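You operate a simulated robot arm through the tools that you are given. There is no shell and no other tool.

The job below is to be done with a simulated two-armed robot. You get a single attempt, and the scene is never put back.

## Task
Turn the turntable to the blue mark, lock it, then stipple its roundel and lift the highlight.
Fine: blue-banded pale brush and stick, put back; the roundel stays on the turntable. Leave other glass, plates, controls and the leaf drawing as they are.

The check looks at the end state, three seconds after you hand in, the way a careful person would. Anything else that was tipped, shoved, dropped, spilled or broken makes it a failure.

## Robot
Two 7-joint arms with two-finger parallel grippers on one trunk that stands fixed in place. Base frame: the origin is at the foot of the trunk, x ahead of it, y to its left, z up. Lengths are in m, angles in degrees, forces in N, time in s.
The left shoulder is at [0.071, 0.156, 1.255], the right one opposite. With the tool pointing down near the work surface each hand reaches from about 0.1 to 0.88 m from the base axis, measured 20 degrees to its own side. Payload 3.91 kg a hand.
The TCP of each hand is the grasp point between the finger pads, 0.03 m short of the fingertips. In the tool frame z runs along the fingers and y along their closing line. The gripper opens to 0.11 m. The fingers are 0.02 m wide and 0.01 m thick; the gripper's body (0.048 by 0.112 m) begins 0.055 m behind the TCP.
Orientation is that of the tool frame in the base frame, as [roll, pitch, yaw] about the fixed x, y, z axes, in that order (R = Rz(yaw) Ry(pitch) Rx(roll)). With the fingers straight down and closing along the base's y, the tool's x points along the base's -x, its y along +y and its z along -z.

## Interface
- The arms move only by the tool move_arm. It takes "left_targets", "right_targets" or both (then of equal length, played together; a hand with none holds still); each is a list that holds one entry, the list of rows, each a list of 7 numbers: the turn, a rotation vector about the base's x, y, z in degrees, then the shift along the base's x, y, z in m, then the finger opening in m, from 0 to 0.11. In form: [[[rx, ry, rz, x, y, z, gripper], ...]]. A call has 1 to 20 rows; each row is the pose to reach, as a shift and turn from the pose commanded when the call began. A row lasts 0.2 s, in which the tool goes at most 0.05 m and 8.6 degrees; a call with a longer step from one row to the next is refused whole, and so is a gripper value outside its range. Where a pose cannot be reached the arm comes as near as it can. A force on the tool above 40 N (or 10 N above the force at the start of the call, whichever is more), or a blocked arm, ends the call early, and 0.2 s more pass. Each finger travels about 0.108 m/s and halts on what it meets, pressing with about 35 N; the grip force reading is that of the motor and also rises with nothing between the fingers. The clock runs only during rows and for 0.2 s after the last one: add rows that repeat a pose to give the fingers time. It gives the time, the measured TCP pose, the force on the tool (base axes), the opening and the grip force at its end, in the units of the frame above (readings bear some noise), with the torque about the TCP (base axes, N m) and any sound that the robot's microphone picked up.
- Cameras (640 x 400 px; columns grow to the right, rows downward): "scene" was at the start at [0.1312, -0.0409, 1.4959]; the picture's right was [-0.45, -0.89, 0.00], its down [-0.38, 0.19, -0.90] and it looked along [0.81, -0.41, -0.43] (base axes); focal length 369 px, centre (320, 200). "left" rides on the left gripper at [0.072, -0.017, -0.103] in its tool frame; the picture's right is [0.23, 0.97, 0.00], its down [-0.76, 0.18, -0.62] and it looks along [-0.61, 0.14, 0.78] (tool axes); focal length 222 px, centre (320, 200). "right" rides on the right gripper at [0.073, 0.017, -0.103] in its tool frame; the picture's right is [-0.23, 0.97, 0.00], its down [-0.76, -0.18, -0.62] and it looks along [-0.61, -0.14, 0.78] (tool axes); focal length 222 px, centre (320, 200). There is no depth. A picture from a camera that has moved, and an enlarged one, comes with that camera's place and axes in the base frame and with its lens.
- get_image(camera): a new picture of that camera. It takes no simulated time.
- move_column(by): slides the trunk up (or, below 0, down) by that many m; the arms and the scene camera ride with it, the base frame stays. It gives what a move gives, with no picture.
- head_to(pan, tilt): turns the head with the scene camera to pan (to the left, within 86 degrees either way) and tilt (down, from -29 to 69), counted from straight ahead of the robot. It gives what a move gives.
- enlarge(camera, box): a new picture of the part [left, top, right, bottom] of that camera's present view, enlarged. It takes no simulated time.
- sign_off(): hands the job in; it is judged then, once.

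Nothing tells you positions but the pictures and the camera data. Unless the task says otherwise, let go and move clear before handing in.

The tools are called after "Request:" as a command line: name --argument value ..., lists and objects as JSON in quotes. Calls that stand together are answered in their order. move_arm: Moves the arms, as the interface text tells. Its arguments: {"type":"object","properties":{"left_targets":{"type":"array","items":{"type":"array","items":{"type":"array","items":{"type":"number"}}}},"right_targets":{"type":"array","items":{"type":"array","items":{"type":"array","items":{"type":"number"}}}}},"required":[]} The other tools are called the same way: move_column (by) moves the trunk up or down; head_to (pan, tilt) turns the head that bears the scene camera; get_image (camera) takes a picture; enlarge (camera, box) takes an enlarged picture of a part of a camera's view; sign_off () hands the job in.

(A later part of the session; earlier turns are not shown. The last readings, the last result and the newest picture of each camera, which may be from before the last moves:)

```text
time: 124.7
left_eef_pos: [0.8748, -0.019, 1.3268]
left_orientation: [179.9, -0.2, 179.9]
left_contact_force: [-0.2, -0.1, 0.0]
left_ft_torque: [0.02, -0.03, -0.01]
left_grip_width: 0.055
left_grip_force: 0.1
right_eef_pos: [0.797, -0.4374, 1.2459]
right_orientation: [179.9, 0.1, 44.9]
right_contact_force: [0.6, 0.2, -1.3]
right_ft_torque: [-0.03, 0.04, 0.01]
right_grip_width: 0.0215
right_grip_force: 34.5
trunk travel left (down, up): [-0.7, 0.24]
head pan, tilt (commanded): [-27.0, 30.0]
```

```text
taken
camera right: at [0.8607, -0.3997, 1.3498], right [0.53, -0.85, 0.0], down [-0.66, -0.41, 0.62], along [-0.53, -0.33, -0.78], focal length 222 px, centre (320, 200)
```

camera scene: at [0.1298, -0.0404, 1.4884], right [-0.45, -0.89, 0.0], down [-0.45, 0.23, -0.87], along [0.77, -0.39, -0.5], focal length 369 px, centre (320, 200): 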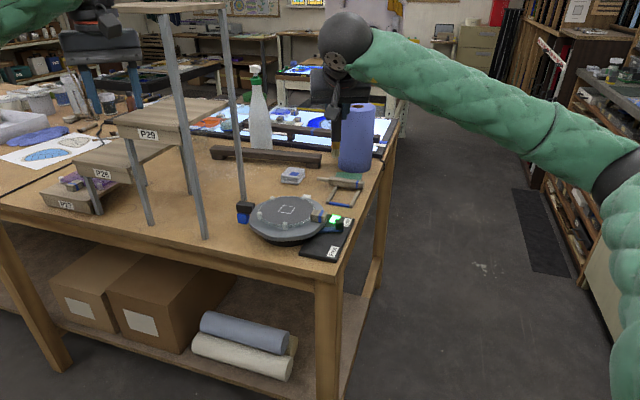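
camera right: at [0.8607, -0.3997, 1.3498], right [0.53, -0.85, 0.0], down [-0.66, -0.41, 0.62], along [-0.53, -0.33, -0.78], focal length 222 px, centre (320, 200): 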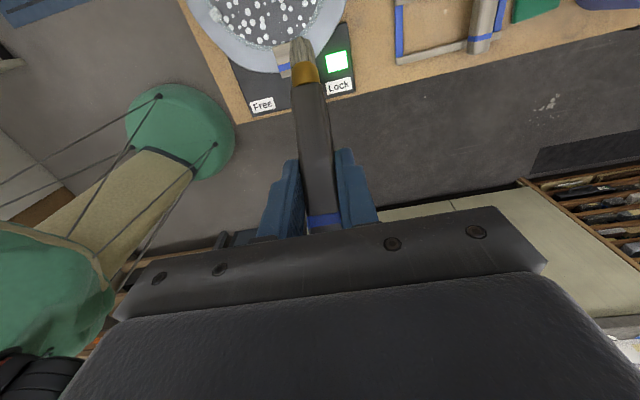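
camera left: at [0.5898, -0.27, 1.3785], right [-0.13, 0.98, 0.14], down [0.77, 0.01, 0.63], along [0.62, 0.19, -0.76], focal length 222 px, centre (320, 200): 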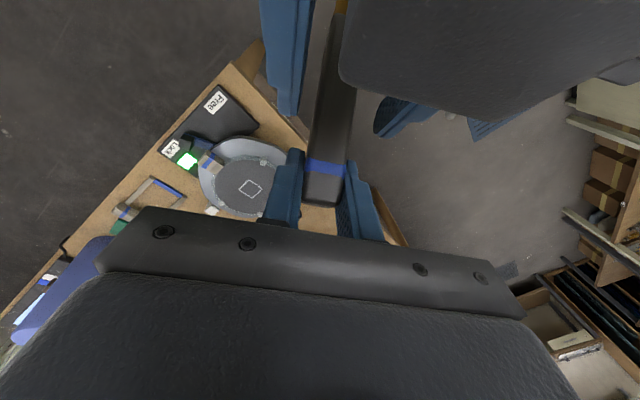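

Request:
move_arm --right_targets '[[[5, -5, 0, 0.01, -0.01, -0.01, 0.008], [10, -10, 0, 0.025, -0.02, -0.025, 0.008], [15, -15, 0, 0.04, -0.032, -0.04, 0.008], [20, -20, 0, 0.055, -0.044, -0.055, 0.008], [25, -25, 0, 0.07, -0.056, -0.07, 0.008], [30, -30, 0, 0.085, -0.068, -0.085, 0.008], [35.3, -35.3, 0, 0.1, -0.08, -0.1, 0.008], [35.3, -35.3, 0, 0.1, -0.08, -0.1, 0.008]]]'

Request:
get_image --camera "right"

```text
time: 126.5
left_eef_pos: [0.8754, -0.0179, 1.3277]
left_orientation: [180.0, -0.2, 179.8]
left_contact_force: [0.4, -0.1, 0.4]
left_ft_torque: [0.0, -0.04, 0.0]
left_grip_width: 0.055
left_grip_force: 0.0
right_eef_pos: [0.8954, -0.5167, 1.1463]
right_orientation: [179.9, -49.9, 45.0]
right_contact_force: [0.4, 0.2, -0.9]
right_ft_torque: [-0.02, 0.03, -0.02]
right_grip_width: 0.0214
right_grip_force: 34.8
trunk travel left (down, up): [-0.7, 0.24]
head pan, tilt (commanded): [-27.0, 30.0]
```

```text
taken
camera right: at [0.8852, -0.5534, 1.2689], right [0.58, -0.79, -0.17], down [-0.81, -0.56, -0.18], along [0.05, 0.25, -0.97], focal length 222 px, centre (320, 200)
```

right: 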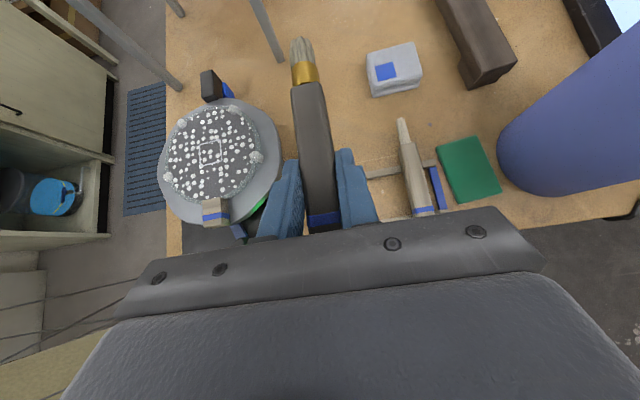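

Request:
move_arm --right_targets '[[[0, 0, 0, 0.0143, -0.006, -0.03, 0.008], [0, 0, 0, 0.0285, -0.012, -0.06, 0.008], [0, 0, 0, 0.0285, -0.012, -0.1, 0.008], [0, 0, 0, 0.0285, -0.012, -0.135, 0.008], [0, 0, 0, 0.0285, -0.012, -0.15, 0.008], [0, 0, 0, 0.0285, -0.012, -0.156, 0.008]]]'

Request:
enlarge --camera "right" --box '[220, 30, 420, 220]'

Request:
enlarge --camera "scene" --box '[300, 140, 400, 220]'

```text
time: 127.9
left_eef_pos: [0.8756, -0.0203, 1.3261]
left_orientation: [179.9, -0.2, 179.8]
left_contact_force: [-0.1, 0.6, -0.2]
left_ft_torque: [0.02, -0.02, 0.01]
left_grip_width: 0.0549
left_grip_force: 0.0
right_eef_pos: [0.9256, -0.5306, 0.9894]
right_orientation: [-179.9, -49.8, 44.9]
right_contact_force: [-0.1, 0.3, -1.0]
right_ft_torque: [-0.01, 0.01, -0.02]
right_grip_width: 0.0214
right_grip_force: 35.0
trunk travel left (down, up): [-0.7, 0.24]
head pan, tilt (commanded): [-27.0, 30.0]
```

```text
2.11 times, centred on (320, 125) of right
camera zoom: at [0.9147, -0.5662, 1.1114], right [0.58, -0.79, -0.17], down [-0.81, -0.56, -0.18], along [0.05, 0.25, -0.97], focal length 468 px, centre (320, 358)
```

zoom: 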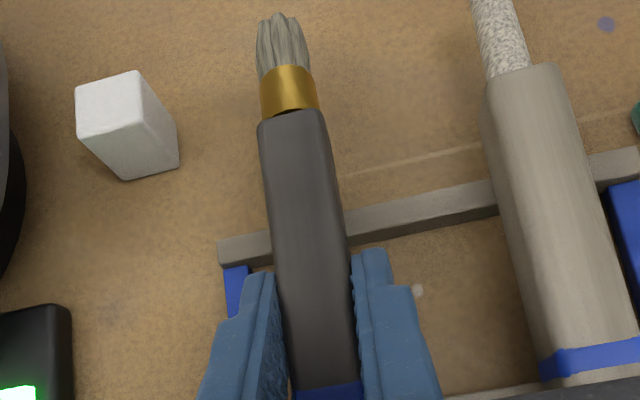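

```text
5.00 times, centred on (350, 180) of scene
camera zoom: at [0.1302, -0.0404, 1.4883], right [-0.45, -0.89, 0.0], down [-0.45, 0.23, -0.87], along [0.77, -0.39, -0.5], focal length 1843 px, centre (170, 300)
```

zoom: 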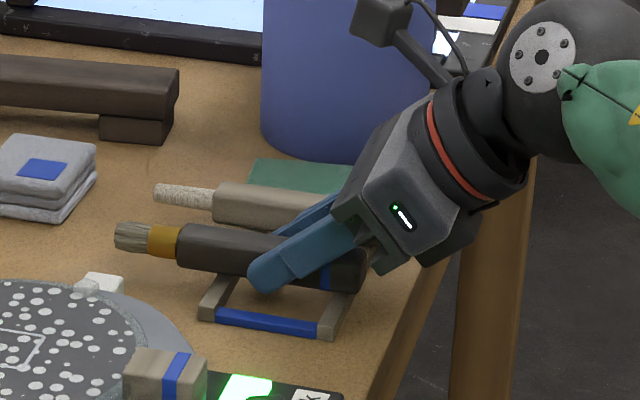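

Request:
move_arm --right_targets '[[[0, 0, 0, 0, 0, -0.004, 0.008], [0, 0, 0, 0, 0, -0.007, 0.008]]]'

Request:
move_arm --right_targets '[[[0, 0, 0, 0, 0, 0, 0.018], [0, 0, 0, 0, 0, 0, 0.026], [0, 0, 0, 0, 0, 0, 0.034], [0, 0, 0, 0, 0, 0, 0.038], [0, 0, 0, 0, 0, 0, 0.038]]]'

Request:
enlarge --camera "right" --box '[220, 30, 420, 220]'

Request:
enlarge --camera "scene" --box '[300, 140, 400, 220]'

```text
time: 128.5
left_eef_pos: [0.8756, -0.0188, 1.3278]
left_orientation: [179.9, -0.2, 179.9]
left_contact_force: [-0.6, 1.2, -0.6]
left_ft_torque: [0.04, -0.01, -0.02]
left_grip_width: 0.0551
left_grip_force: 0.0
right_eef_pos: [0.926, -0.5299, 0.9828]
right_orientation: [-180.0, -49.9, 44.8]
right_contact_force: [-0.5, 0.4, -0.6]
right_ft_torque: [-0.03, 0.06, 0.0]
right_grip_width: 0.0215
right_grip_force: 35.3
trunk travel left (down, up): [-0.7, 0.24]
head pan, tilt (commanded): [-27.0, 30.0]
```

```text
time: 129.7
left_eef_pos: [0.875, -0.019, 1.3279]
left_orientation: [179.8, -0.2, 179.8]
left_contact_force: [-0.1, 0.2, 0.2]
left_ft_torque: [-0.03, 0.01, -0.01]
left_grip_width: 0.0554
left_grip_force: 0.1
right_eef_pos: [0.9269, -0.5305, 0.9821]
right_orientation: [-180.0, -49.9, 44.9]
right_contact_force: [-0.2, 0.1, 0.2]
right_ft_torque: [-0.03, 0.02, 0.03]
right_grip_width: 0.0377
right_grip_force: 0.1
trunk travel left (down, up): [-0.7, 0.24]
head pan, tilt (commanded): [-27.0, 30.0]
```

```text
2.11 times, centred on (320, 125) of right
camera zoom: at [0.9147, -0.5658, 1.1052], right [0.58, -0.79, -0.17], down [-0.81, -0.56, -0.18], along [0.05, 0.25, -0.97], focal length 468 px, centre (320, 358)
```

zoom: 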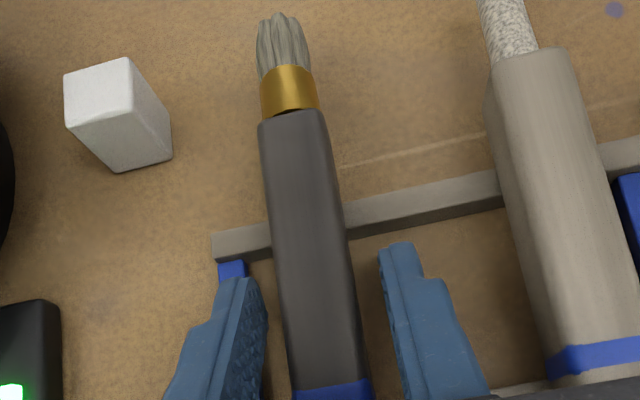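

```text
5.00 times, centred on (350, 180) of scene
camera zoom: at [0.13, -0.0402, 1.4884], right [-0.45, -0.89, 0.0], down [-0.45, 0.23, -0.87], along [0.77, -0.39, -0.5], focal length 1843 px, centre (170, 300)
```

zoom: 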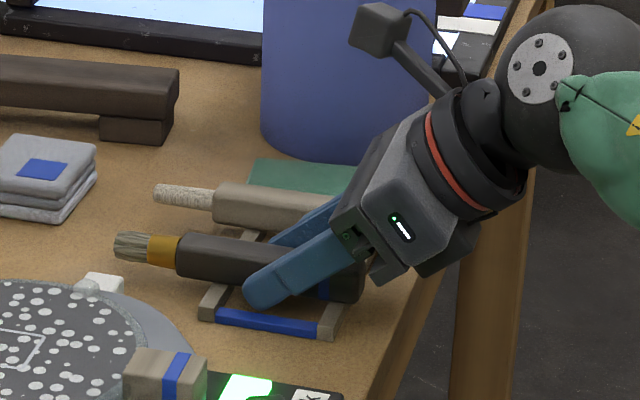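

The brush is back on its rails. I'll withdraw along the fingers and line up on the stick.

Request:
move_arm --right_targets '[[[0, 0, 0, -0.011, -0.011, 0.013, 0.038], [0, 0, 0, -0.03, -0.03, 0.036, 0.038], [0, 0, 0, -0.05, -0.05, 0.062, 0.042], [0, 0, 0, -0.05, -0.06, 0.075, 0.045]]]'

Request:
get_image --camera "right"

Request:
enlarge --camera "right" --box '[220, 0, 460, 190]'

Request:
enlarge --camera "left" --box '[0, 0, 240, 150]'

Request:
enlarge --camera "scene" --box '[300, 165, 380, 215]'

```text
time: 130.7
left_eef_pos: [0.8761, -0.02, 1.3269]
left_orientation: [179.9, -0.2, 179.9]
left_contact_force: [-0.2, -0.2, -0.8]
left_ft_torque: [0.0, 0.0, 0.01]
left_grip_width: 0.0549
left_grip_force: 0.1
right_eef_pos: [0.8761, -0.5888, 1.0573]
right_orientation: [179.9, -49.8, 44.9]
right_contact_force: [0.6, 0.8, 0.5]
right_ft_torque: [0.03, 0.01, 0.01]
right_grip_width: 0.045
right_grip_force: 0.1
trunk travel left (down, up): [-0.7, 0.24]
head pan, tilt (commanded): [-27.0, 30.0]
```

```text
taken
camera right: at [0.8654, -0.6256, 1.1806], right [0.58, -0.79, -0.17], down [-0.81, -0.56, -0.18], along [0.05, 0.25, -0.97], focal length 222 px, centre (320, 200)
```

right: 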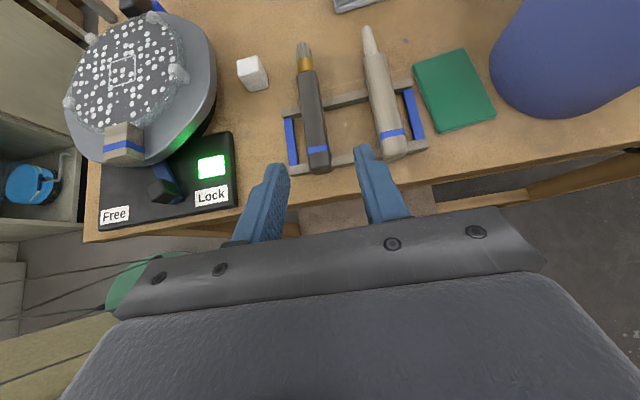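

```text
2.11 times, centred on (340, 95) of right
camera zoom: at [0.8654, -0.6256, 1.1806], right [0.58, -0.79, -0.17], down [-0.81, -0.56, -0.18], along [0.05, 0.25, -0.97], focal length 468 px, centre (278, 421)
```

zoom: 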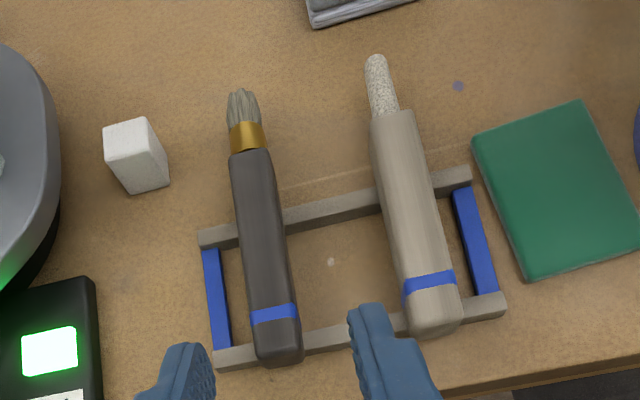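

```text
2.67 times, centred on (120, 75) of left
camera zoom: at [0.8037, -0.0351, 1.4301], right [-0.23, 0.97, 0.0], down [0.76, 0.18, 0.62], along [0.6, 0.14, -0.78], focal length 592 px, centre (853, 533)
```

zoom: 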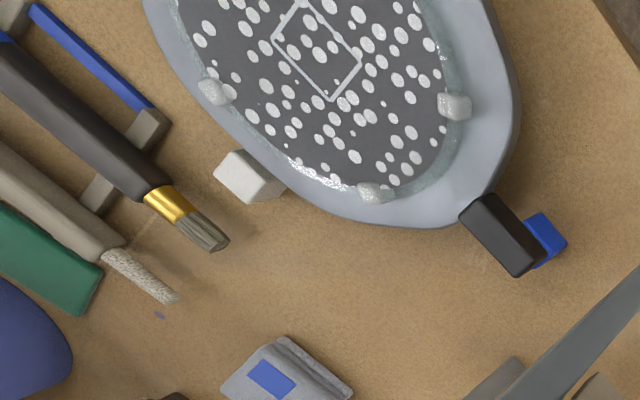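

```text
8.00 times, centred on (340, 190) of scene
camera zoom: at [0.1305, -0.04, 1.4883], right [-0.45, -0.89, 0.0], down [-0.45, 0.23, -0.87], along [0.77, -0.39, -0.5], focal length 2949 px, centre (160, 280)
```

zoom: 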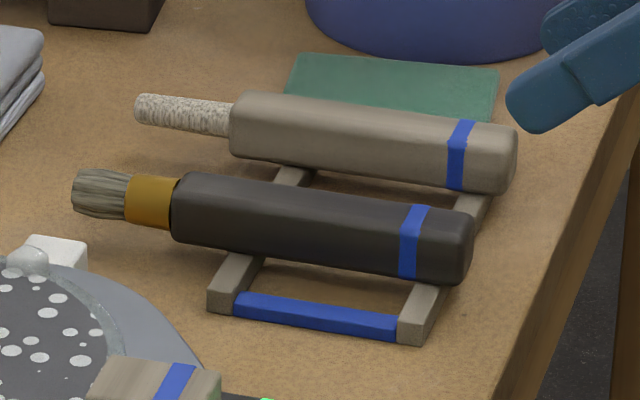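

The brush sits exactly as found. The stick is 7.6 cm farther out, so I'll add a sideways lean to reach it, adjusting off the bench edge first.

Request:
move_arm --right_targets '[[[-3.5, 3.5, 0, 0.005, -0.005, 0.005, 0.045], [-7.07, 7.07, 0, 0.01, -0.01, 0.01, 0.045]]]'

Request:
move_arm --right_targets '[[[-4.7, -4.7, 0, 0.01, -0.001, 0, 0.045], [-9.4, -9.4, 0, 0.02, -0.002, 0, 0.045], [-14.14, -14.14, 0, 0.03, -0.003, 0, 0.045]]]'

Request:
get_image --camera "right"

Request:
enlarge --camera "right" --box '[220, 0, 460, 190]'

Request:
get_image --camera "scene"

```text
time: 131.3
left_eef_pos: [0.8755, -0.0192, 1.3264]
left_orientation: [-180.0, -0.3, 179.9]
left_contact_force: [0.3, 0.0, -0.7]
left_ft_torque: [0.01, 0.0, -0.01]
left_grip_width: 0.0549
left_grip_force: 0.1
right_eef_pos: [0.8861, -0.5997, 1.0665]
right_orientation: [180.0, -39.7, 44.8]
right_contact_force: [-0.6, 0.1, 0.4]
right_ft_torque: [-0.03, 0.02, -0.01]
right_grip_width: 0.0448
right_grip_force: 0.0
trunk travel left (down, up): [-0.7, 0.24]
head pan, tilt (commanded): [-27.0, 30.0]
```

```text
time: 132.1
left_eef_pos: [0.8743, -0.0184, 1.3267]
left_orientation: [179.9, -0.2, 179.9]
left_contact_force: [0.0, -1.2, 0.0]
left_ft_torque: [-0.03, 0.0, -0.02]
left_grip_width: 0.055
left_grip_force: 0.0
right_eef_pos: [0.917, -0.6038, 1.0685]
right_orientation: [154.5, -37.0, 61.0]
right_contact_force: [-1.0, 0.2, -0.6]
right_ft_torque: [0.01, 0.01, 0.02]
right_grip_width: 0.0447
right_grip_force: 0.0
trunk travel left (down, up): [-0.7, 0.24]
head pan, tilt (commanded): [-27.0, 30.0]
```

```text
taken
camera right: at [0.8892, -0.5922, 1.1926], right [0.56, -0.81, 0.2], down [-0.81, -0.58, -0.07], along [0.17, -0.12, -0.98], focal length 222 px, centre (320, 200)
```

right: 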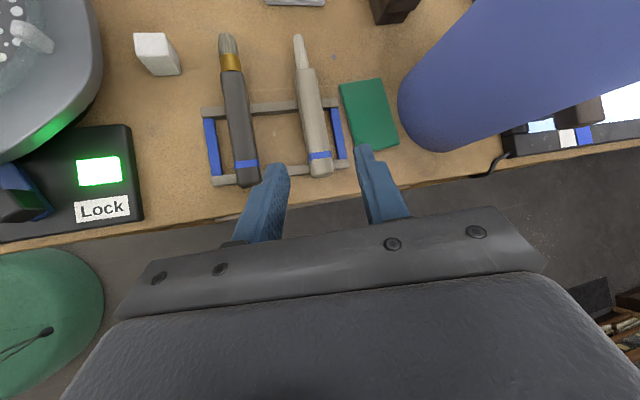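

```text
2.11 times, centred on (340, 95) of right
camera zoom: at [0.8892, -0.5922, 1.1926], right [0.56, -0.81, 0.2], down [-0.81, -0.58, -0.07], along [0.17, -0.12, -0.98], focal length 468 px, centre (278, 421)
```

zoom: 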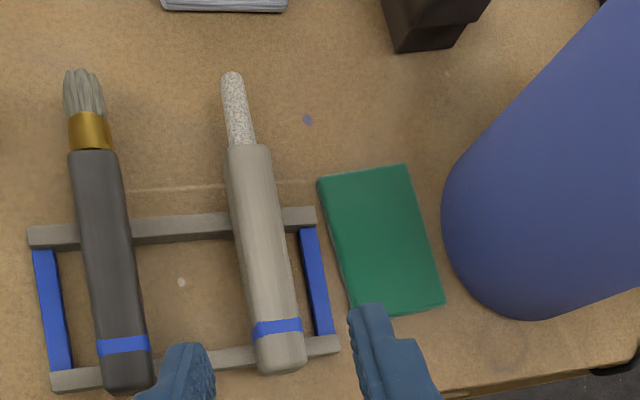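

```text
taken
camera scene: at [0.13, -0.0402, 1.4884], right [-0.45, -0.89, 0.0], down [-0.45, 0.23, -0.87], along [0.77, -0.39, -0.5], focal length 369 px, centre (320, 200)
```

scene: 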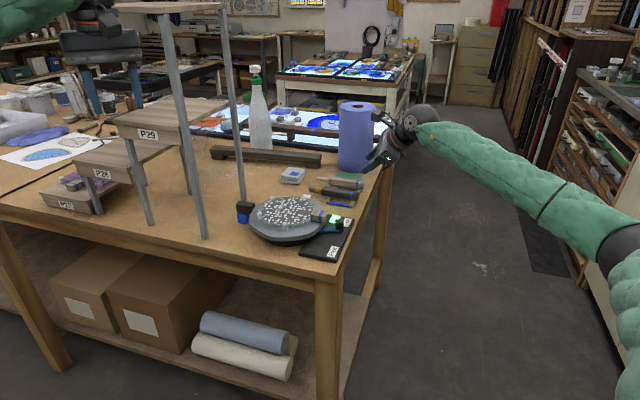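

Request:
move_arm --right_targets '[[[0, 0, 0, -0.0005, 0.0037, -0.0165, 0.04], [0, 0, 0, 0.018, 0.012, -0.037, 0.038], [0, 0, 0, 0.036, 0.0196, -0.0575, 0.037]]]'

Request:
enlarge --camera "right" --box '[220, 20, 440, 210]'

Request:
enlarge --camera "scene" --box '[310, 130, 410, 210]'

```text
time: 132.9
left_eef_pos: [0.8758, -0.0203, 1.3253]
left_orientation: [180.0, -0.3, 179.9]
left_contact_force: [-0.9, 0.1, -0.2]
left_ft_torque: [-0.02, 0.02, -0.02]
left_grip_width: 0.0552
left_grip_force: 0.1
right_eef_pos: [0.9523, -0.5846, 1.0107]
right_orientation: [154.6, -37.0, 60.8]
right_contact_force: [0.4, 0.1, -0.1]
right_ft_torque: [0.03, -0.01, 0.01]
right_grip_width: 0.037
right_grip_force: 0.0
trunk travel left (down, up): [-0.7, 0.24]
head pan, tilt (commanded): [-27.0, 30.0]
```

```text
2.11 times, centred on (330, 115) of right
camera zoom: at [0.9255, -0.5741, 1.135], right [0.56, -0.81, 0.2], down [-0.81, -0.58, -0.07], along [0.17, -0.12, -0.98], focal length 468 px, centre (299, 379)
```

zoom: 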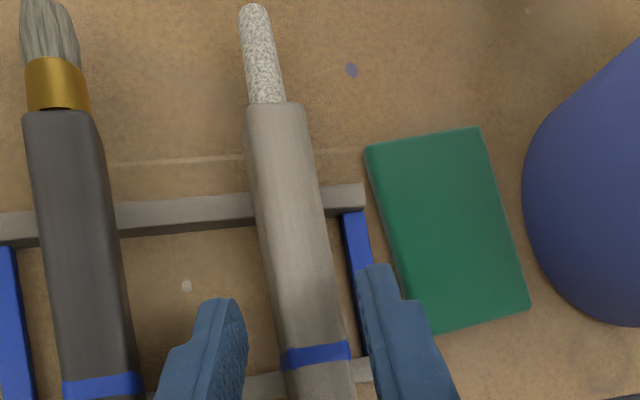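

```text
5.00 times, centred on (360, 170) of scene
camera zoom: at [0.1307, -0.0404, 1.4883], right [-0.45, -0.89, 0.0], down [-0.45, 0.23, -0.87], along [0.77, -0.39, -0.5], focal length 1843 px, centre (120, 350)
```

zoom: 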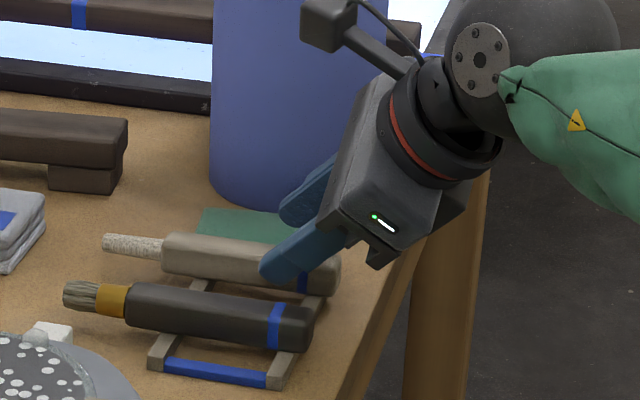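

Request:
move_arm --right_targets '[[[0, 0, 0, 0.0105, 0.0047, -0.0115, 0.036], [0, 0, 0, 0.0165, 0.0073, -0.018, 0.036], [0, 0, 0, 0.02, 0.009, -0.023, 0.036], [0, 0, 0, 0.02, 0.009, -0.023, 0.036]]]'

Request:
enlarge --camera "right" --box '[220, 20, 440, 210]'

Request:
enlarge --camera "scene" --box '[310, 130, 410, 210]'

```text
time: 133.9
left_eef_pos: [0.8749, -0.0186, 1.3266]
left_orientation: [180.0, -0.2, 179.9]
left_contact_force: [-0.1, 0.4, -0.3]
left_ft_torque: [-0.02, 0.0, 0.02]
left_grip_width: 0.0548
left_grip_force: 0.0
right_eef_pos: [0.973, -0.5736, 0.9885]
right_orientation: [154.6, -37.1, 61.0]
right_contact_force: [0.7, 0.1, 0.9]
right_ft_torque: [0.01, 0.0, 0.0]
right_grip_width: 0.0359
right_grip_force: 0.0
trunk travel left (down, up): [-0.7, 0.24]
head pan, tilt (commanded): [-27.0, 30.0]
```

```text
2.11 times, centred on (330, 115) of right
camera zoom: at [0.9452, -0.5638, 1.1121], right [0.56, -0.81, 0.2], down [-0.81, -0.58, -0.07], along [0.17, -0.12, -0.98], focal length 468 px, centre (299, 379)
```

zoom: 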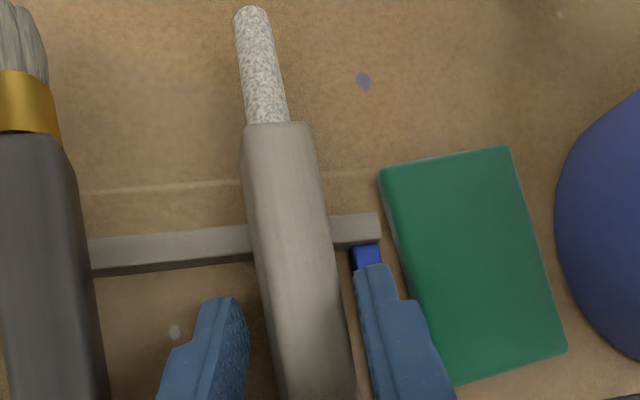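

```text
5.00 times, centred on (360, 170) of scene
camera zoom: at [0.1302, -0.0403, 1.4883], right [-0.45, -0.89, 0.0], down [-0.45, 0.23, -0.87], along [0.77, -0.39, -0.5], focal length 1843 px, centre (120, 350)
```

zoom: 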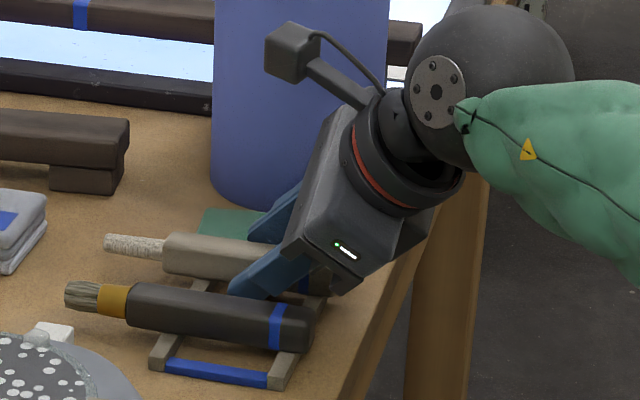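

Request:
move_arm --right_targets '[[[0, 0, 0, 0, 0, 0, 0.03], [0, 0, 0, 0, 0, 0, 0.022], [0, 0, 0, 0, 0, 0, 0.014], [0, 0, 0, 0, 0, 0, 0.01], [0, 0, 0, 0, 0, 0, 0.01]]]'

Request:
enlarge --camera "right" --box '[220, 20, 440, 210]'

Request:
enlarge --camera "scene" --box '[310, 130, 410, 210]'

```text
time: 135.1
left_eef_pos: [0.8757, -0.0195, 1.3265]
left_orientation: [179.9, -0.2, 179.9]
left_contact_force: [0.0, 0.0, -0.1]
left_ft_torque: [-0.03, 0.04, 0.0]
left_grip_width: 0.0551
left_grip_force: 0.1
right_eef_pos: [0.971, -0.5749, 0.9879]
right_orientation: [154.6, -37.2, 60.9]
right_contact_force: [0.7, 0.7, 0.6]
right_ft_torque: [-0.01, 0.04, -0.01]
right_grip_width: 0.0214
right_grip_force: 35.6
trunk travel left (down, up): [-0.7, 0.24]
head pan, tilt (commanded): [-27.0, 30.0]
```

```text
2.11 times, centred on (330, 115) of right
camera zoom: at [0.9449, -0.5638, 1.1124], right [0.56, -0.81, 0.2], down [-0.81, -0.58, -0.07], along [0.17, -0.12, -0.98], focal length 468 px, centre (299, 379)
```

zoom: 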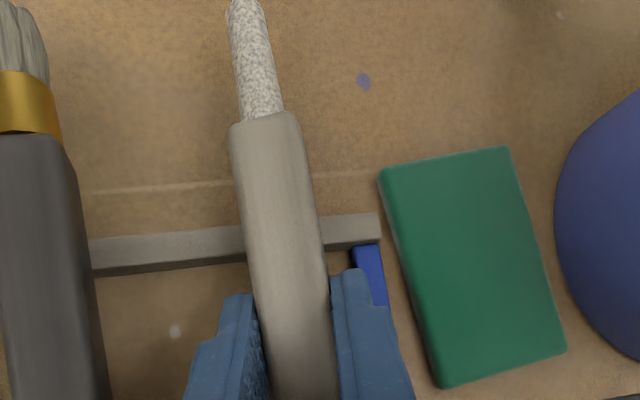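

```text
5.00 times, centred on (360, 170) of scene
camera zoom: at [0.13, -0.0401, 1.4884], right [-0.45, -0.89, 0.0], down [-0.45, 0.23, -0.87], along [0.77, -0.39, -0.5], focal length 1843 px, centre (120, 350)
```

zoom: 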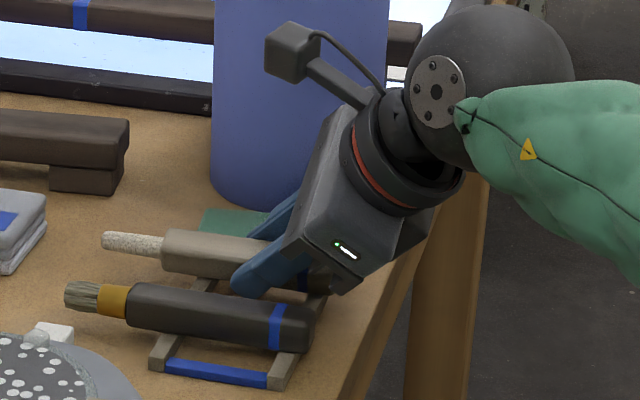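

The stick is gripped. Lifting straight up, then undoing the two leans over clear space.

Request:
move_arm --right_targets '[[[0, 0, 0, 0, 0, 0.015, 0.01], [0, 0, 0, 0, 0, 0.045, 0.01], [0, 0, 0, 0, 0, 0.085, 0.01], [0, 0, 0, -0.01, 0.008, 0.125, 0.01], [0, 0, 0, -0.03, 0.02, 0.16, 0.01]]]'

Request:
move_arm --right_targets '[[[4.7, 4.7, 0, -0.025, 0.02, 0.015, 0.01], [9.4, 9.4, 0, -0.05, 0.04, 0.03, 0.01], [14.14, 14.14, 0, -0.075, 0.06, 0.045, 0.01]]]'

Request:
move_arm --right_targets '[[[-5.6, 5.6, 0, -0.015, 0.011, 0.011, 0.01], [-11.3, 11.3, 0, -0.03, 0.022, 0.022, 0.01], [-17, 17, 0, -0.045, 0.033, 0.033, 0.01], [-22.6, 22.6, 0, -0.06, 0.044, 0.044, 0.01], [-28.3, 28.3, 0, -0.072, 0.054, 0.054, 0.01]]]'

Request:
get_image --camera "right"

Request:
get_image --camera "scene"

```text
time: 136.3
left_eef_pos: [0.8733, -0.0188, 1.3278]
left_orientation: [-180.0, 0.0, 179.9]
left_contact_force: [0.1, -0.4, 0.3]
left_ft_torque: [-0.01, -0.03, 0.03]
left_grip_width: 0.055
left_grip_force: 0.1
right_eef_pos: [0.9413, -0.5532, 1.1487]
right_orientation: [154.7, -37.1, 61.0]
right_contact_force: [-0.6, -0.2, 0.1]
right_ft_torque: [-0.01, 0.01, -0.04]
right_grip_width: 0.0217
right_grip_force: 35.1
trunk travel left (down, up): [-0.7, 0.24]
head pan, tilt (commanded): [-27.0, 30.0]
```

```text
time: 137.1
left_eef_pos: [0.8756, -0.0193, 1.3273]
left_orientation: [179.9, -0.2, 179.9]
left_contact_force: [0.8, 0.6, 1.0]
left_ft_torque: [-0.02, -0.02, 0.02]
left_grip_width: 0.055
left_grip_force: 0.1
right_eef_pos: [0.8666, -0.4945, 1.1919]
right_orientation: [-179.9, -39.9, 45.0]
right_contact_force: [0.3, 0.4, -0.8]
right_ft_torque: [-0.03, -0.01, 0.01]
right_grip_width: 0.0216
right_grip_force: 35.1
trunk travel left (down, up): [-0.7, 0.24]
head pan, tilt (commanded): [-27.0, 30.0]
```

```text
time: 138.3
left_eef_pos: [0.8757, -0.0176, 1.3268]
left_orientation: [180.0, -0.2, 179.9]
left_contact_force: [0.6, 0.1, 0.1]
left_ft_torque: [0.02, 0.01, 0.0]
left_grip_width: 0.055
left_grip_force: 0.1
right_eef_pos: [0.794, -0.4405, 1.2466]
right_orientation: [180.0, 0.3, 44.9]
right_contact_force: [-0.1, 0.0, -1.4]
right_ft_torque: [-0.04, -0.01, -0.04]
right_grip_width: 0.0216
right_grip_force: 35.2
trunk travel left (down, up): [-0.7, 0.24]
head pan, tilt (commanded): [-27.0, 30.0]
```

```text
taken
camera right: at [0.8572, -0.4015, 1.3503], right [0.53, -0.85, 0.0], down [-0.66, -0.41, 0.63], along [-0.53, -0.33, -0.78], focal length 222 px, centre (320, 200)
```

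right: 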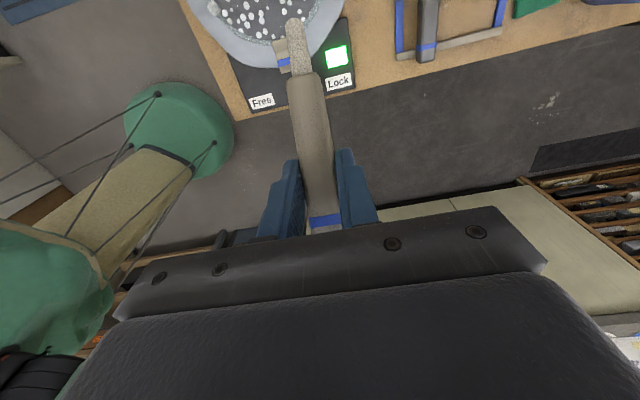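

```text
taken
camera scene: at [0.1297, -0.0392, 1.4884], right [-0.45, -0.89, 0.0], down [-0.45, 0.23, -0.87], along [0.77, -0.39, -0.5], focal length 369 px, centre (320, 200)
```

scene: 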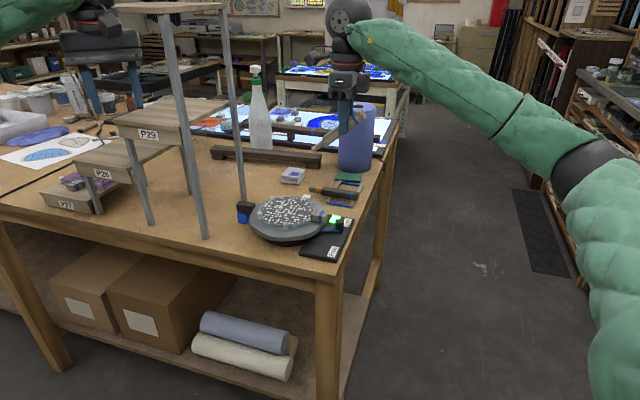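

Request:
move_arm --right_targets '[[[0, 0, 7.86, 0, 0.002, 0.002, 0.01], [0, 0, 15.7, 0, 0.004, 0.004, 0.01], [0, 0, 23.6, 0, 0.006, 0.006, 0.01], [0, 0, 31.4, 0, 0.008, 0.008, 0.01], [0, 0, 39.3, 0, 0.01, 0.01, 0.01], [0, 0, 47.2, 0, 0.012, 0.012, 0.01], [0, 0, 55, 0, 0.014, 0.014, 0.01], [0, 0, 62.9, 0, 0.016, 0.016, 0.01], [0, 0, 70.7, 0, 0.018, 0.018, 0.01], [0, 0, 78.6, 0, 0.02, 0.02, 0.01], [0, 0, 86.5, 0, 0.02, 0.02, 0.01], [0, 0, 94.3, 0, 0.02, 0.02, 0.01], [0, 0, 102.2, 0, 0.02, 0.02, 0.01], [0, 0, 110, 0, 0.02, 0.02, 0.01]]]'

Request:
move_arm --right_targets '[[[-3.23, -6.95, 0, 0, 0, 0, 0.01], [-6.47, -13.9, 0, 0, 0, 0, 0.01], [-9.7, -20.85, 0, 0, 0, 0, 0.01], [-12.9, -27.8, 0, 0, 0, 0, 0.01], [-16.2, -34.75, 0, 0, 0, 0, 0.01], [-19.4, -41.7, 0, 0, 0, 0, 0.01]]]'

Request:
move_arm --right_targets '[[[0, 0, 0, 0.015, 0.025, 0, 0.01], [0, 0, 0, 0.03, 0.05, 0, 0.01], [0, 0, 0, 0.045, 0.075, -0.01, 0.01]]]'

Request:
enlarge --camera "scene" --box '[220, 100, 400, 260]'

Request:
enlarge --camera "left" --box '[0, 0, 240, 150]'

```text
time: 141.3
left_eef_pos: [0.8753, -0.0187, 1.3258]
left_orientation: [179.8, -0.2, 180.0]
left_contact_force: [-0.8, -0.2, -0.2]
left_ft_torque: [-0.01, 0.03, -0.02]
left_grip_width: 0.055
left_grip_force: 0.0
right_eef_pos: [0.7957, -0.4204, 1.2656]
right_orientation: [179.9, 0.0, 155.1]
right_contact_force: [-0.5, -0.4, -0.5]
right_ft_torque: [0.0, -0.02, 0.03]
right_grip_width: 0.0215
right_grip_force: 34.8
trunk travel left (down, up): [-0.7, 0.24]
head pan, tilt (commanded): [-27.0, 30.0]
```

```text
time: 142.7
left_eef_pos: [0.8745, -0.0189, 1.3273]
left_orientation: [179.9, -0.1, 179.9]
left_contact_force: [0.5, 0.5, 0.1]
left_ft_torque: [0.0, -0.03, 0.0]
left_grip_width: 0.0554
left_grip_force: 0.0
right_eef_pos: [0.795, -0.4208, 1.2654]
right_orientation: [179.9, 46.2, 154.9]
right_contact_force: [0.0, 0.1, -0.7]
right_ft_torque: [-0.01, 0.03, -0.02]
right_grip_width: 0.0215
right_grip_force: 34.9
trunk travel left (down, up): [-0.7, 0.24]
head pan, tilt (commanded): [-27.0, 30.0]
```

```text
time: 143.5
left_eef_pos: [0.8764, -0.0179, 1.3256]
left_orientation: [180.0, -0.2, 179.9]
left_contact_force: [-0.5, 1.1, -0.5]
left_ft_torque: [0.0, 0.02, -0.01]
left_grip_width: 0.0548
left_grip_force: 0.1
right_eef_pos: [0.8397, -0.3466, 1.2567]
right_orientation: [179.9, 46.1, 155.1]
right_contact_force: [0.0, 0.2, -1.4]
right_ft_torque: [0.03, 0.0, -0.01]
right_grip_width: 0.0213
right_grip_force: 34.6
trunk travel left (down, up): [-0.7, 0.24]
head pan, tilt (commanded): [-27.0, 30.0]
```

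```text
2.50 times, centred on (310, 180) of scene
camera zoom: at [0.131, -0.0395, 1.4883], right [-0.45, -0.89, 0.0], down [-0.45, 0.23, -0.87], along [0.77, -0.39, -0.5], focal length 922 px, centre (345, 250)
```

zoom: 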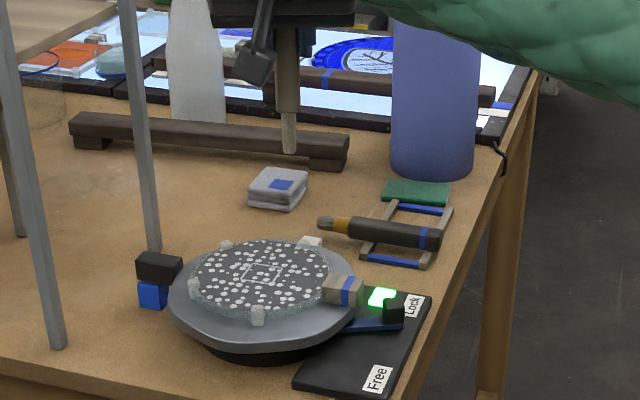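

```text
2.67 times, centred on (120, 75) of left
camera zoom: at [0.8042, -0.0353, 1.4296], right [-0.23, 0.97, 0.0], down [0.76, 0.18, 0.62], along [0.6, 0.14, -0.78], focal length 592 px, centre (853, 533)
```

zoom: 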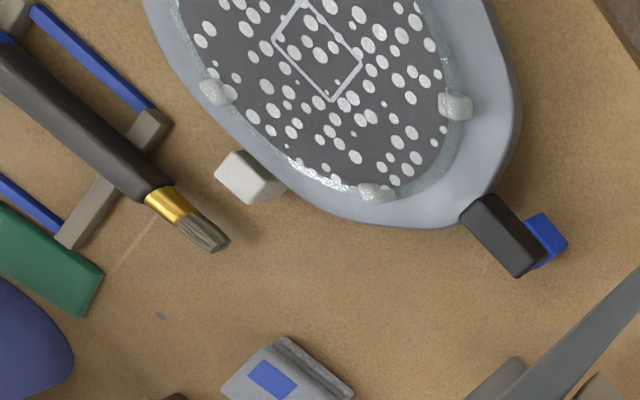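

The stick hangs tip-down near (0.852, -0.351, 1.139). I'll bring it over the outlined square and lower to just above the glass.

Request:
move_arm --right_targets '[[[0, 0, 0, 0.008, 0.013, -0.01, 0.01], [0, 0, 0, 0.0165, 0.0255, -0.03, 0.01], [0, 0, 0, 0.0165, 0.0255, -0.065, 0.01], [0, 0, 0, 0.0165, 0.0255, -0.1, 0.01], [0, 0, 0, 0.0165, 0.0255, -0.118, 0.01]]]'

Request:
enlarge --camera "scene" --box '[260, 170, 340, 230]'

Request:
enlarge --camera "left" --box '[50, 0, 210, 100]'

```text
time: 144.7
left_eef_pos: [0.8745, -0.0174, 1.3269]
left_orientation: [180.0, -0.1, 179.9]
left_contact_force: [1.2, 0.3, 0.4]
left_ft_torque: [0.01, 0.03, -0.01]
left_grip_width: 0.0551
left_grip_force: 0.1
right_eef_pos: [0.8573, -0.3202, 1.1368]
right_orientation: [179.8, 46.1, 155.0]
right_contact_force: [-0.5, -0.1, -1.0]
right_ft_torque: [-0.01, 0.01, -0.02]
right_grip_width: 0.0213
right_grip_force: 34.9
trunk travel left (down, up): [-0.7, 0.24]
head pan, tilt (commanded): [-27.0, 30.0]
```

```text
6.67 times, centred on (300, 200) of scene
camera zoom: at [0.1301, -0.0403, 1.4884], right [-0.45, -0.89, 0.0], down [-0.45, 0.23, -0.87], along [0.77, -0.39, -0.5], focal length 2458 px, centre (453, 200)
```

zoom: 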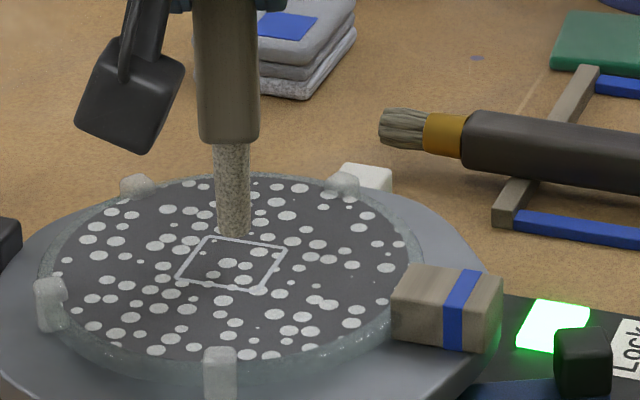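

```text
4.00 times, centred on (130, 50) of left
camera zoom: at [0.8033, -0.0354, 1.4304], right [-0.23, 0.97, 0.0], down [0.76, 0.18, 0.62], along [0.6, 0.14, -0.78], focal length 888 px, centre (1080, 800)
```

zoom: 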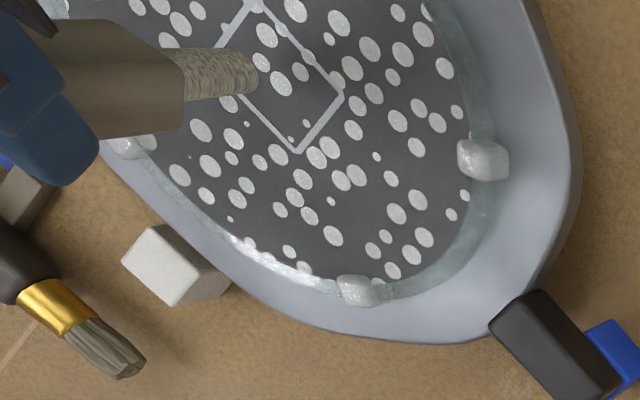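

Request:
move_arm --right_targets '[[[0, 0, 0, 0, 0, -0.006, 0.01], [0, 0, 0, 0, 0, -0.011, 0.01], [0, 0, 0, 0, 0, -0.0135, 0.01]]]'

Request:
enlarge --camera "scene" --box '[260, 170, 340, 230]'

```text
time: 145.5
left_eef_pos: [0.8752, -0.0192, 1.3267]
left_orientation: [179.9, -0.2, 179.9]
left_contact_force: [-0.1, 0.2, 0.5]
left_ft_torque: [-0.01, -0.01, 0.01]
left_grip_width: 0.0551
left_grip_force: 0.1
right_eef_pos: [0.8569, -0.3192, 1.1249]
right_orientation: [179.8, 46.0, 155.0]
right_contact_force: [-0.4, -0.2, -0.5]
right_ft_torque: [0.0, 0.0, -0.01]
right_grip_width: 0.0213
right_grip_force: 34.8
trunk travel left (down, up): [-0.7, 0.24]
head pan, tilt (commanded): [-27.0, 30.0]
```

```text
6.67 times, centred on (300, 200) of scene
camera zoom: at [0.1301, -0.0401, 1.4884], right [-0.45, -0.89, 0.0], down [-0.45, 0.23, -0.87], along [0.77, -0.39, -0.5], focal length 2458 px, centre (453, 200)
```

zoom: 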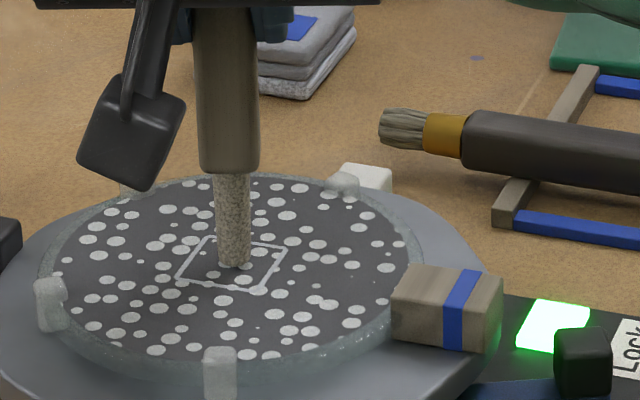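

Request:
move_arm --right_targets '[[[0, 0, 0, 0, 0, -0.0015, 0.01], [0, 0, 0, 0, 0, -0.003, 0.01]]]'

Request:
enlarge --camera "scene" --box '[260, 170, 340, 230]'

```text
time: 146.1
left_eef_pos: [0.8743, -0.0183, 1.3278]
left_orientation: [-180.0, 0.0, 179.8]
left_contact_force: [0.0, 0.7, 0.8]
left_ft_torque: [0.01, 0.01, 0.03]
left_grip_width: 0.055
left_grip_force: 0.1
right_eef_pos: [0.8558, -0.32, 1.1232]
right_orientation: [179.8, 46.2, 154.8]
right_contact_force: [2.5, -0.5, 9.2]
right_ft_torque: [-0.16, -0.37, 0.02]
right_grip_width: 0.0215
right_grip_force: 34.2
trunk travel left (down, up): [-0.7, 0.24]
head pan, tilt (commanded): [-27.0, 30.0]
```

```text
6.67 times, centred on (300, 200) of scene
camera zoom: at [0.1294, -0.0399, 1.4886], right [-0.45, -0.89, 0.0], down [-0.45, 0.23, -0.87], along [0.77, -0.39, -0.5], focal length 2458 px, centre (453, 200)
```

zoom: 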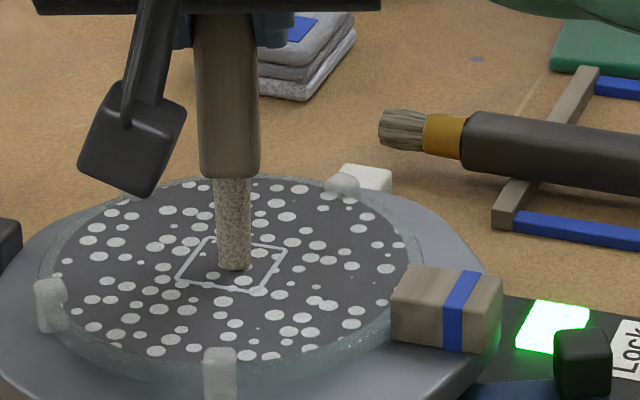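

Contact at 9 N with the stick in the square. I'll make a short stroke inside the outline and lift to see what it does.

Request:
move_arm --right_targets '[[[0, 0, 0, 0.0025, 0.003, 0, 0.01], [0, 0, 0, 0.005, 0.006, 0, 0.01], [0, 0, 0, 0.0025, 0.003, 0, 0.01], [0, 0, 0, 0, 0, 0, 0.01], [0, 0, 0, -0.0025, -0.003, 0, 0.01], [0, 0, 0, -0.005, -0.006, 0, 0.01], [0, 0, 0, 0, 0, 0, 0.01], [0, 0, 0, 0, 0, 0.008, 0.01], [0, 0, 0, 0, 0, 0.02, 0.01]]]'

Request:
enlarge --camera "scene" --box '[260, 170, 340, 230]'

Request:
enlarge --camera "left" --box '[50, 0, 210, 100]'

```text
time: 148.1
left_eef_pos: [0.8733, -0.0186, 1.3275]
left_orientation: [180.0, -0.2, 179.8]
left_contact_force: [0.8, -0.5, -0.4]
left_ft_torque: [0.0, 0.0, -0.01]
left_grip_width: 0.055
left_grip_force: 0.2
right_eef_pos: [0.8548, -0.3198, 1.1425]
right_orientation: [179.9, 46.1, 155.1]
right_contact_force: [-0.4, 1.2, -1.0]
right_ft_torque: [-0.01, 0.01, 0.02]
right_grip_width: 0.0215
right_grip_force: 35.0
trunk travel left (down, up): [-0.7, 0.24]
head pan, tilt (commanded): [-27.0, 30.0]
```

```text
6.67 times, centred on (300, 200) of scene
camera zoom: at [0.1288, -0.0398, 1.4884], right [-0.45, -0.89, 0.0], down [-0.45, 0.23, -0.87], along [0.77, -0.39, -0.5], focal length 2458 px, centre (453, 200)
```

zoom: 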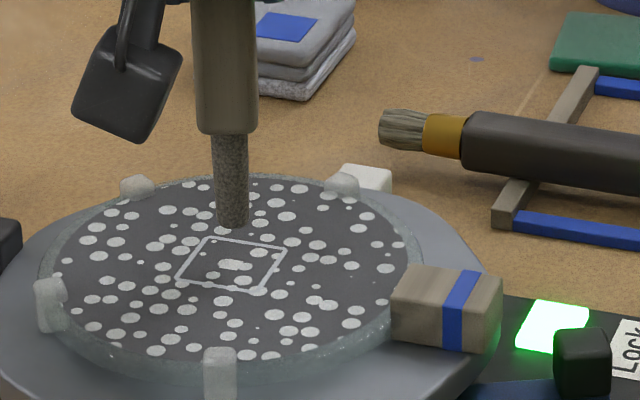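

```text
4.00 times, centred on (130, 50) of left
camera zoom: at [0.802, -0.035, 1.4312], right [-0.23, 0.97, 0.0], down [0.76, 0.18, 0.62], along [0.61, 0.14, -0.78], focal length 888 px, centre (1080, 800)
```

zoom: 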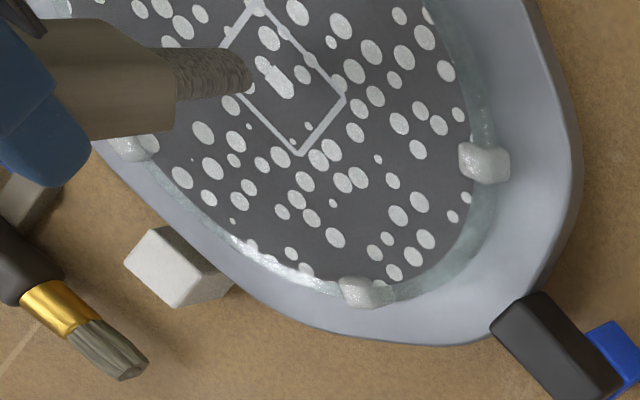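

Request:
enlarge --camera "scene" --box '[276, 198, 300, 216]'

Request:
enlarge --camera "left" --box '[95, 0, 145, 40]'

```text
16.00 times, centred on (288, 207) of scene
camera zoom: at [0.1288, -0.0398, 1.4884], right [-0.45, -0.89, 0.0], down [-0.45, 0.23, -0.87], along [0.77, -0.39, -0.5], focal length 5898 px, centre (832, 88)
```

zoom: 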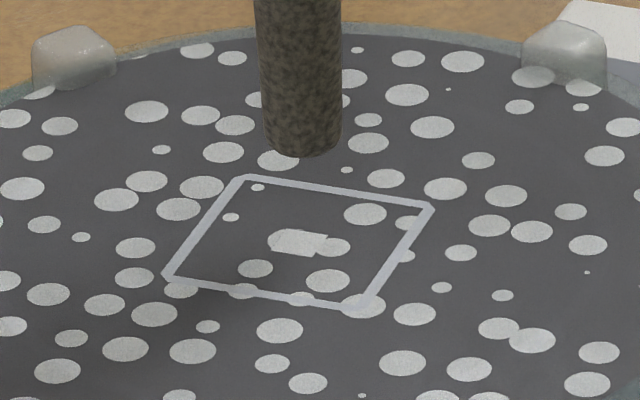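

```text
10.00 times, centred on (120, 20) of left
camera zoom: at [0.802, -0.035, 1.4312], right [-0.23, 0.97, 0.0], down [0.76, 0.18, 0.62], along [0.61, 0.14, -0.78], focal length 2221 px, centre (2320, 2000)
```

zoom: 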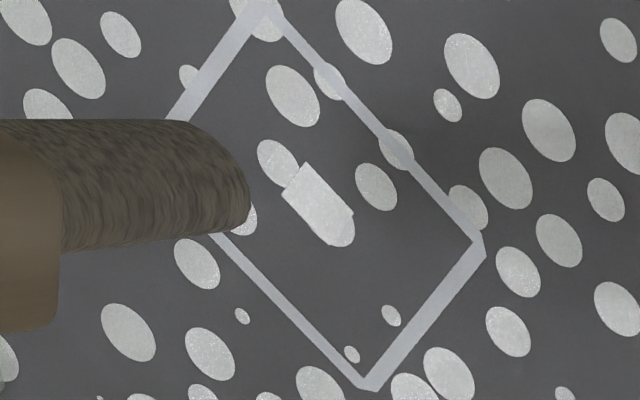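

One small patch at the centre lifted. I'll test another press at a neighbouring spot in the square.

Request:
move_arm --right_targets '[[[0, 0, 0, 0.005, 0.006, -0.008, 0.01], [0, 0, 0, 0.005, 0.006, -0.017, 0.01], [0, 0, 0, 0.005, 0.006, -0.0205, 0.01]]]'

Request:
move_arm --right_targets '[[[0, 0, 0, 0, 0, 0.01, 0.01], [0, 0, 0, -0.005, -0.006, 0.0205, 0.01]]]'

Request:
enlarge --camera "scene" --box '[276, 198, 300, 216]'

Request:
enlarge --camera "left" --box '[95, 0, 145, 40]'

```text
time: 148.9
left_eef_pos: [0.8744, -0.0172, 1.3285]
left_orientation: [180.0, -0.1, 179.9]
left_contact_force: [-0.3, -0.4, -0.3]
left_ft_torque: [0.0, 0.0, 0.0]
left_grip_width: 0.0552
left_grip_force: 0.1
right_eef_pos: [0.8612, -0.313, 1.1232]
right_orientation: [179.8, 46.3, 155.0]
right_contact_force: [1.0, -1.1, 13.9]
right_ft_torque: [-0.22, -0.27, -0.02]
right_grip_width: 0.0213
right_grip_force: 35.0
trunk travel left (down, up): [-0.7, 0.24]
head pan, tilt (commanded): [-27.0, 30.0]
```

```text
time: 149.5
left_eef_pos: [0.8738, -0.0188, 1.3273]
left_orientation: [179.9, -0.1, 179.9]
left_contact_force: [0.4, -0.2, -0.2]
left_ft_torque: [0.01, 0.0, -0.02]
left_grip_width: 0.0548
left_grip_force: 0.1
right_eef_pos: [0.8548, -0.3205, 1.1427]
right_orientation: [179.8, 46.1, 154.9]
right_contact_force: [0.4, 0.2, -1.1]
right_ft_torque: [0.05, 0.0, -0.03]
right_grip_width: 0.0215
right_grip_force: 34.4
trunk travel left (down, up): [-0.7, 0.24]
head pan, tilt (commanded): [-27.0, 30.0]
```

```text
16.00 times, centred on (288, 207) of scene
camera zoom: at [0.1288, -0.0402, 1.4884], right [-0.45, -0.89, 0.0], down [-0.45, 0.23, -0.87], along [0.77, -0.39, -0.5], focal length 5898 px, centre (832, 88)
```

zoom: 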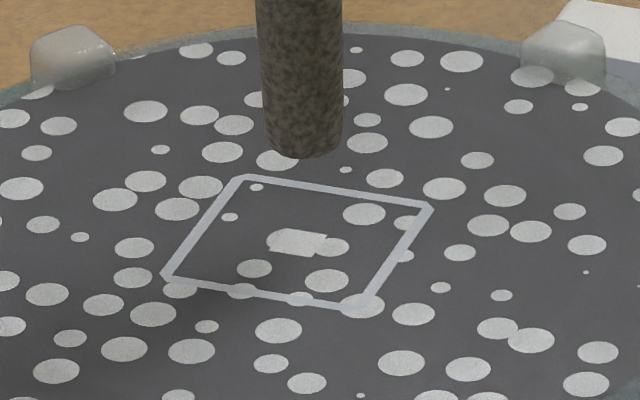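

```text
10.00 times, centred on (120, 20) of left
camera zoom: at [0.8021, -0.0353, 1.4312], right [-0.23, 0.97, 0.0], down [0.76, 0.18, 0.62], along [0.61, 0.14, -0.78], focal length 2221 px, centre (2320, 2000)
```

zoom: 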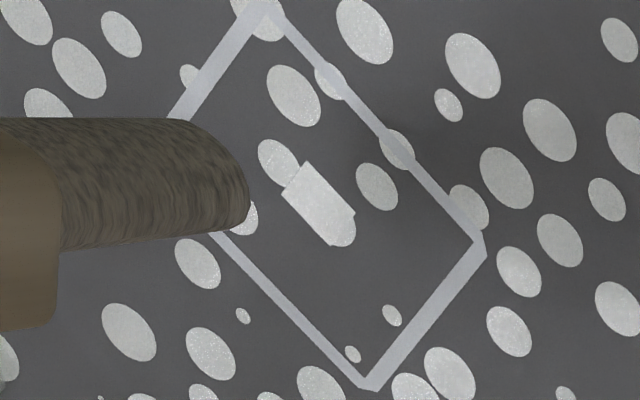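

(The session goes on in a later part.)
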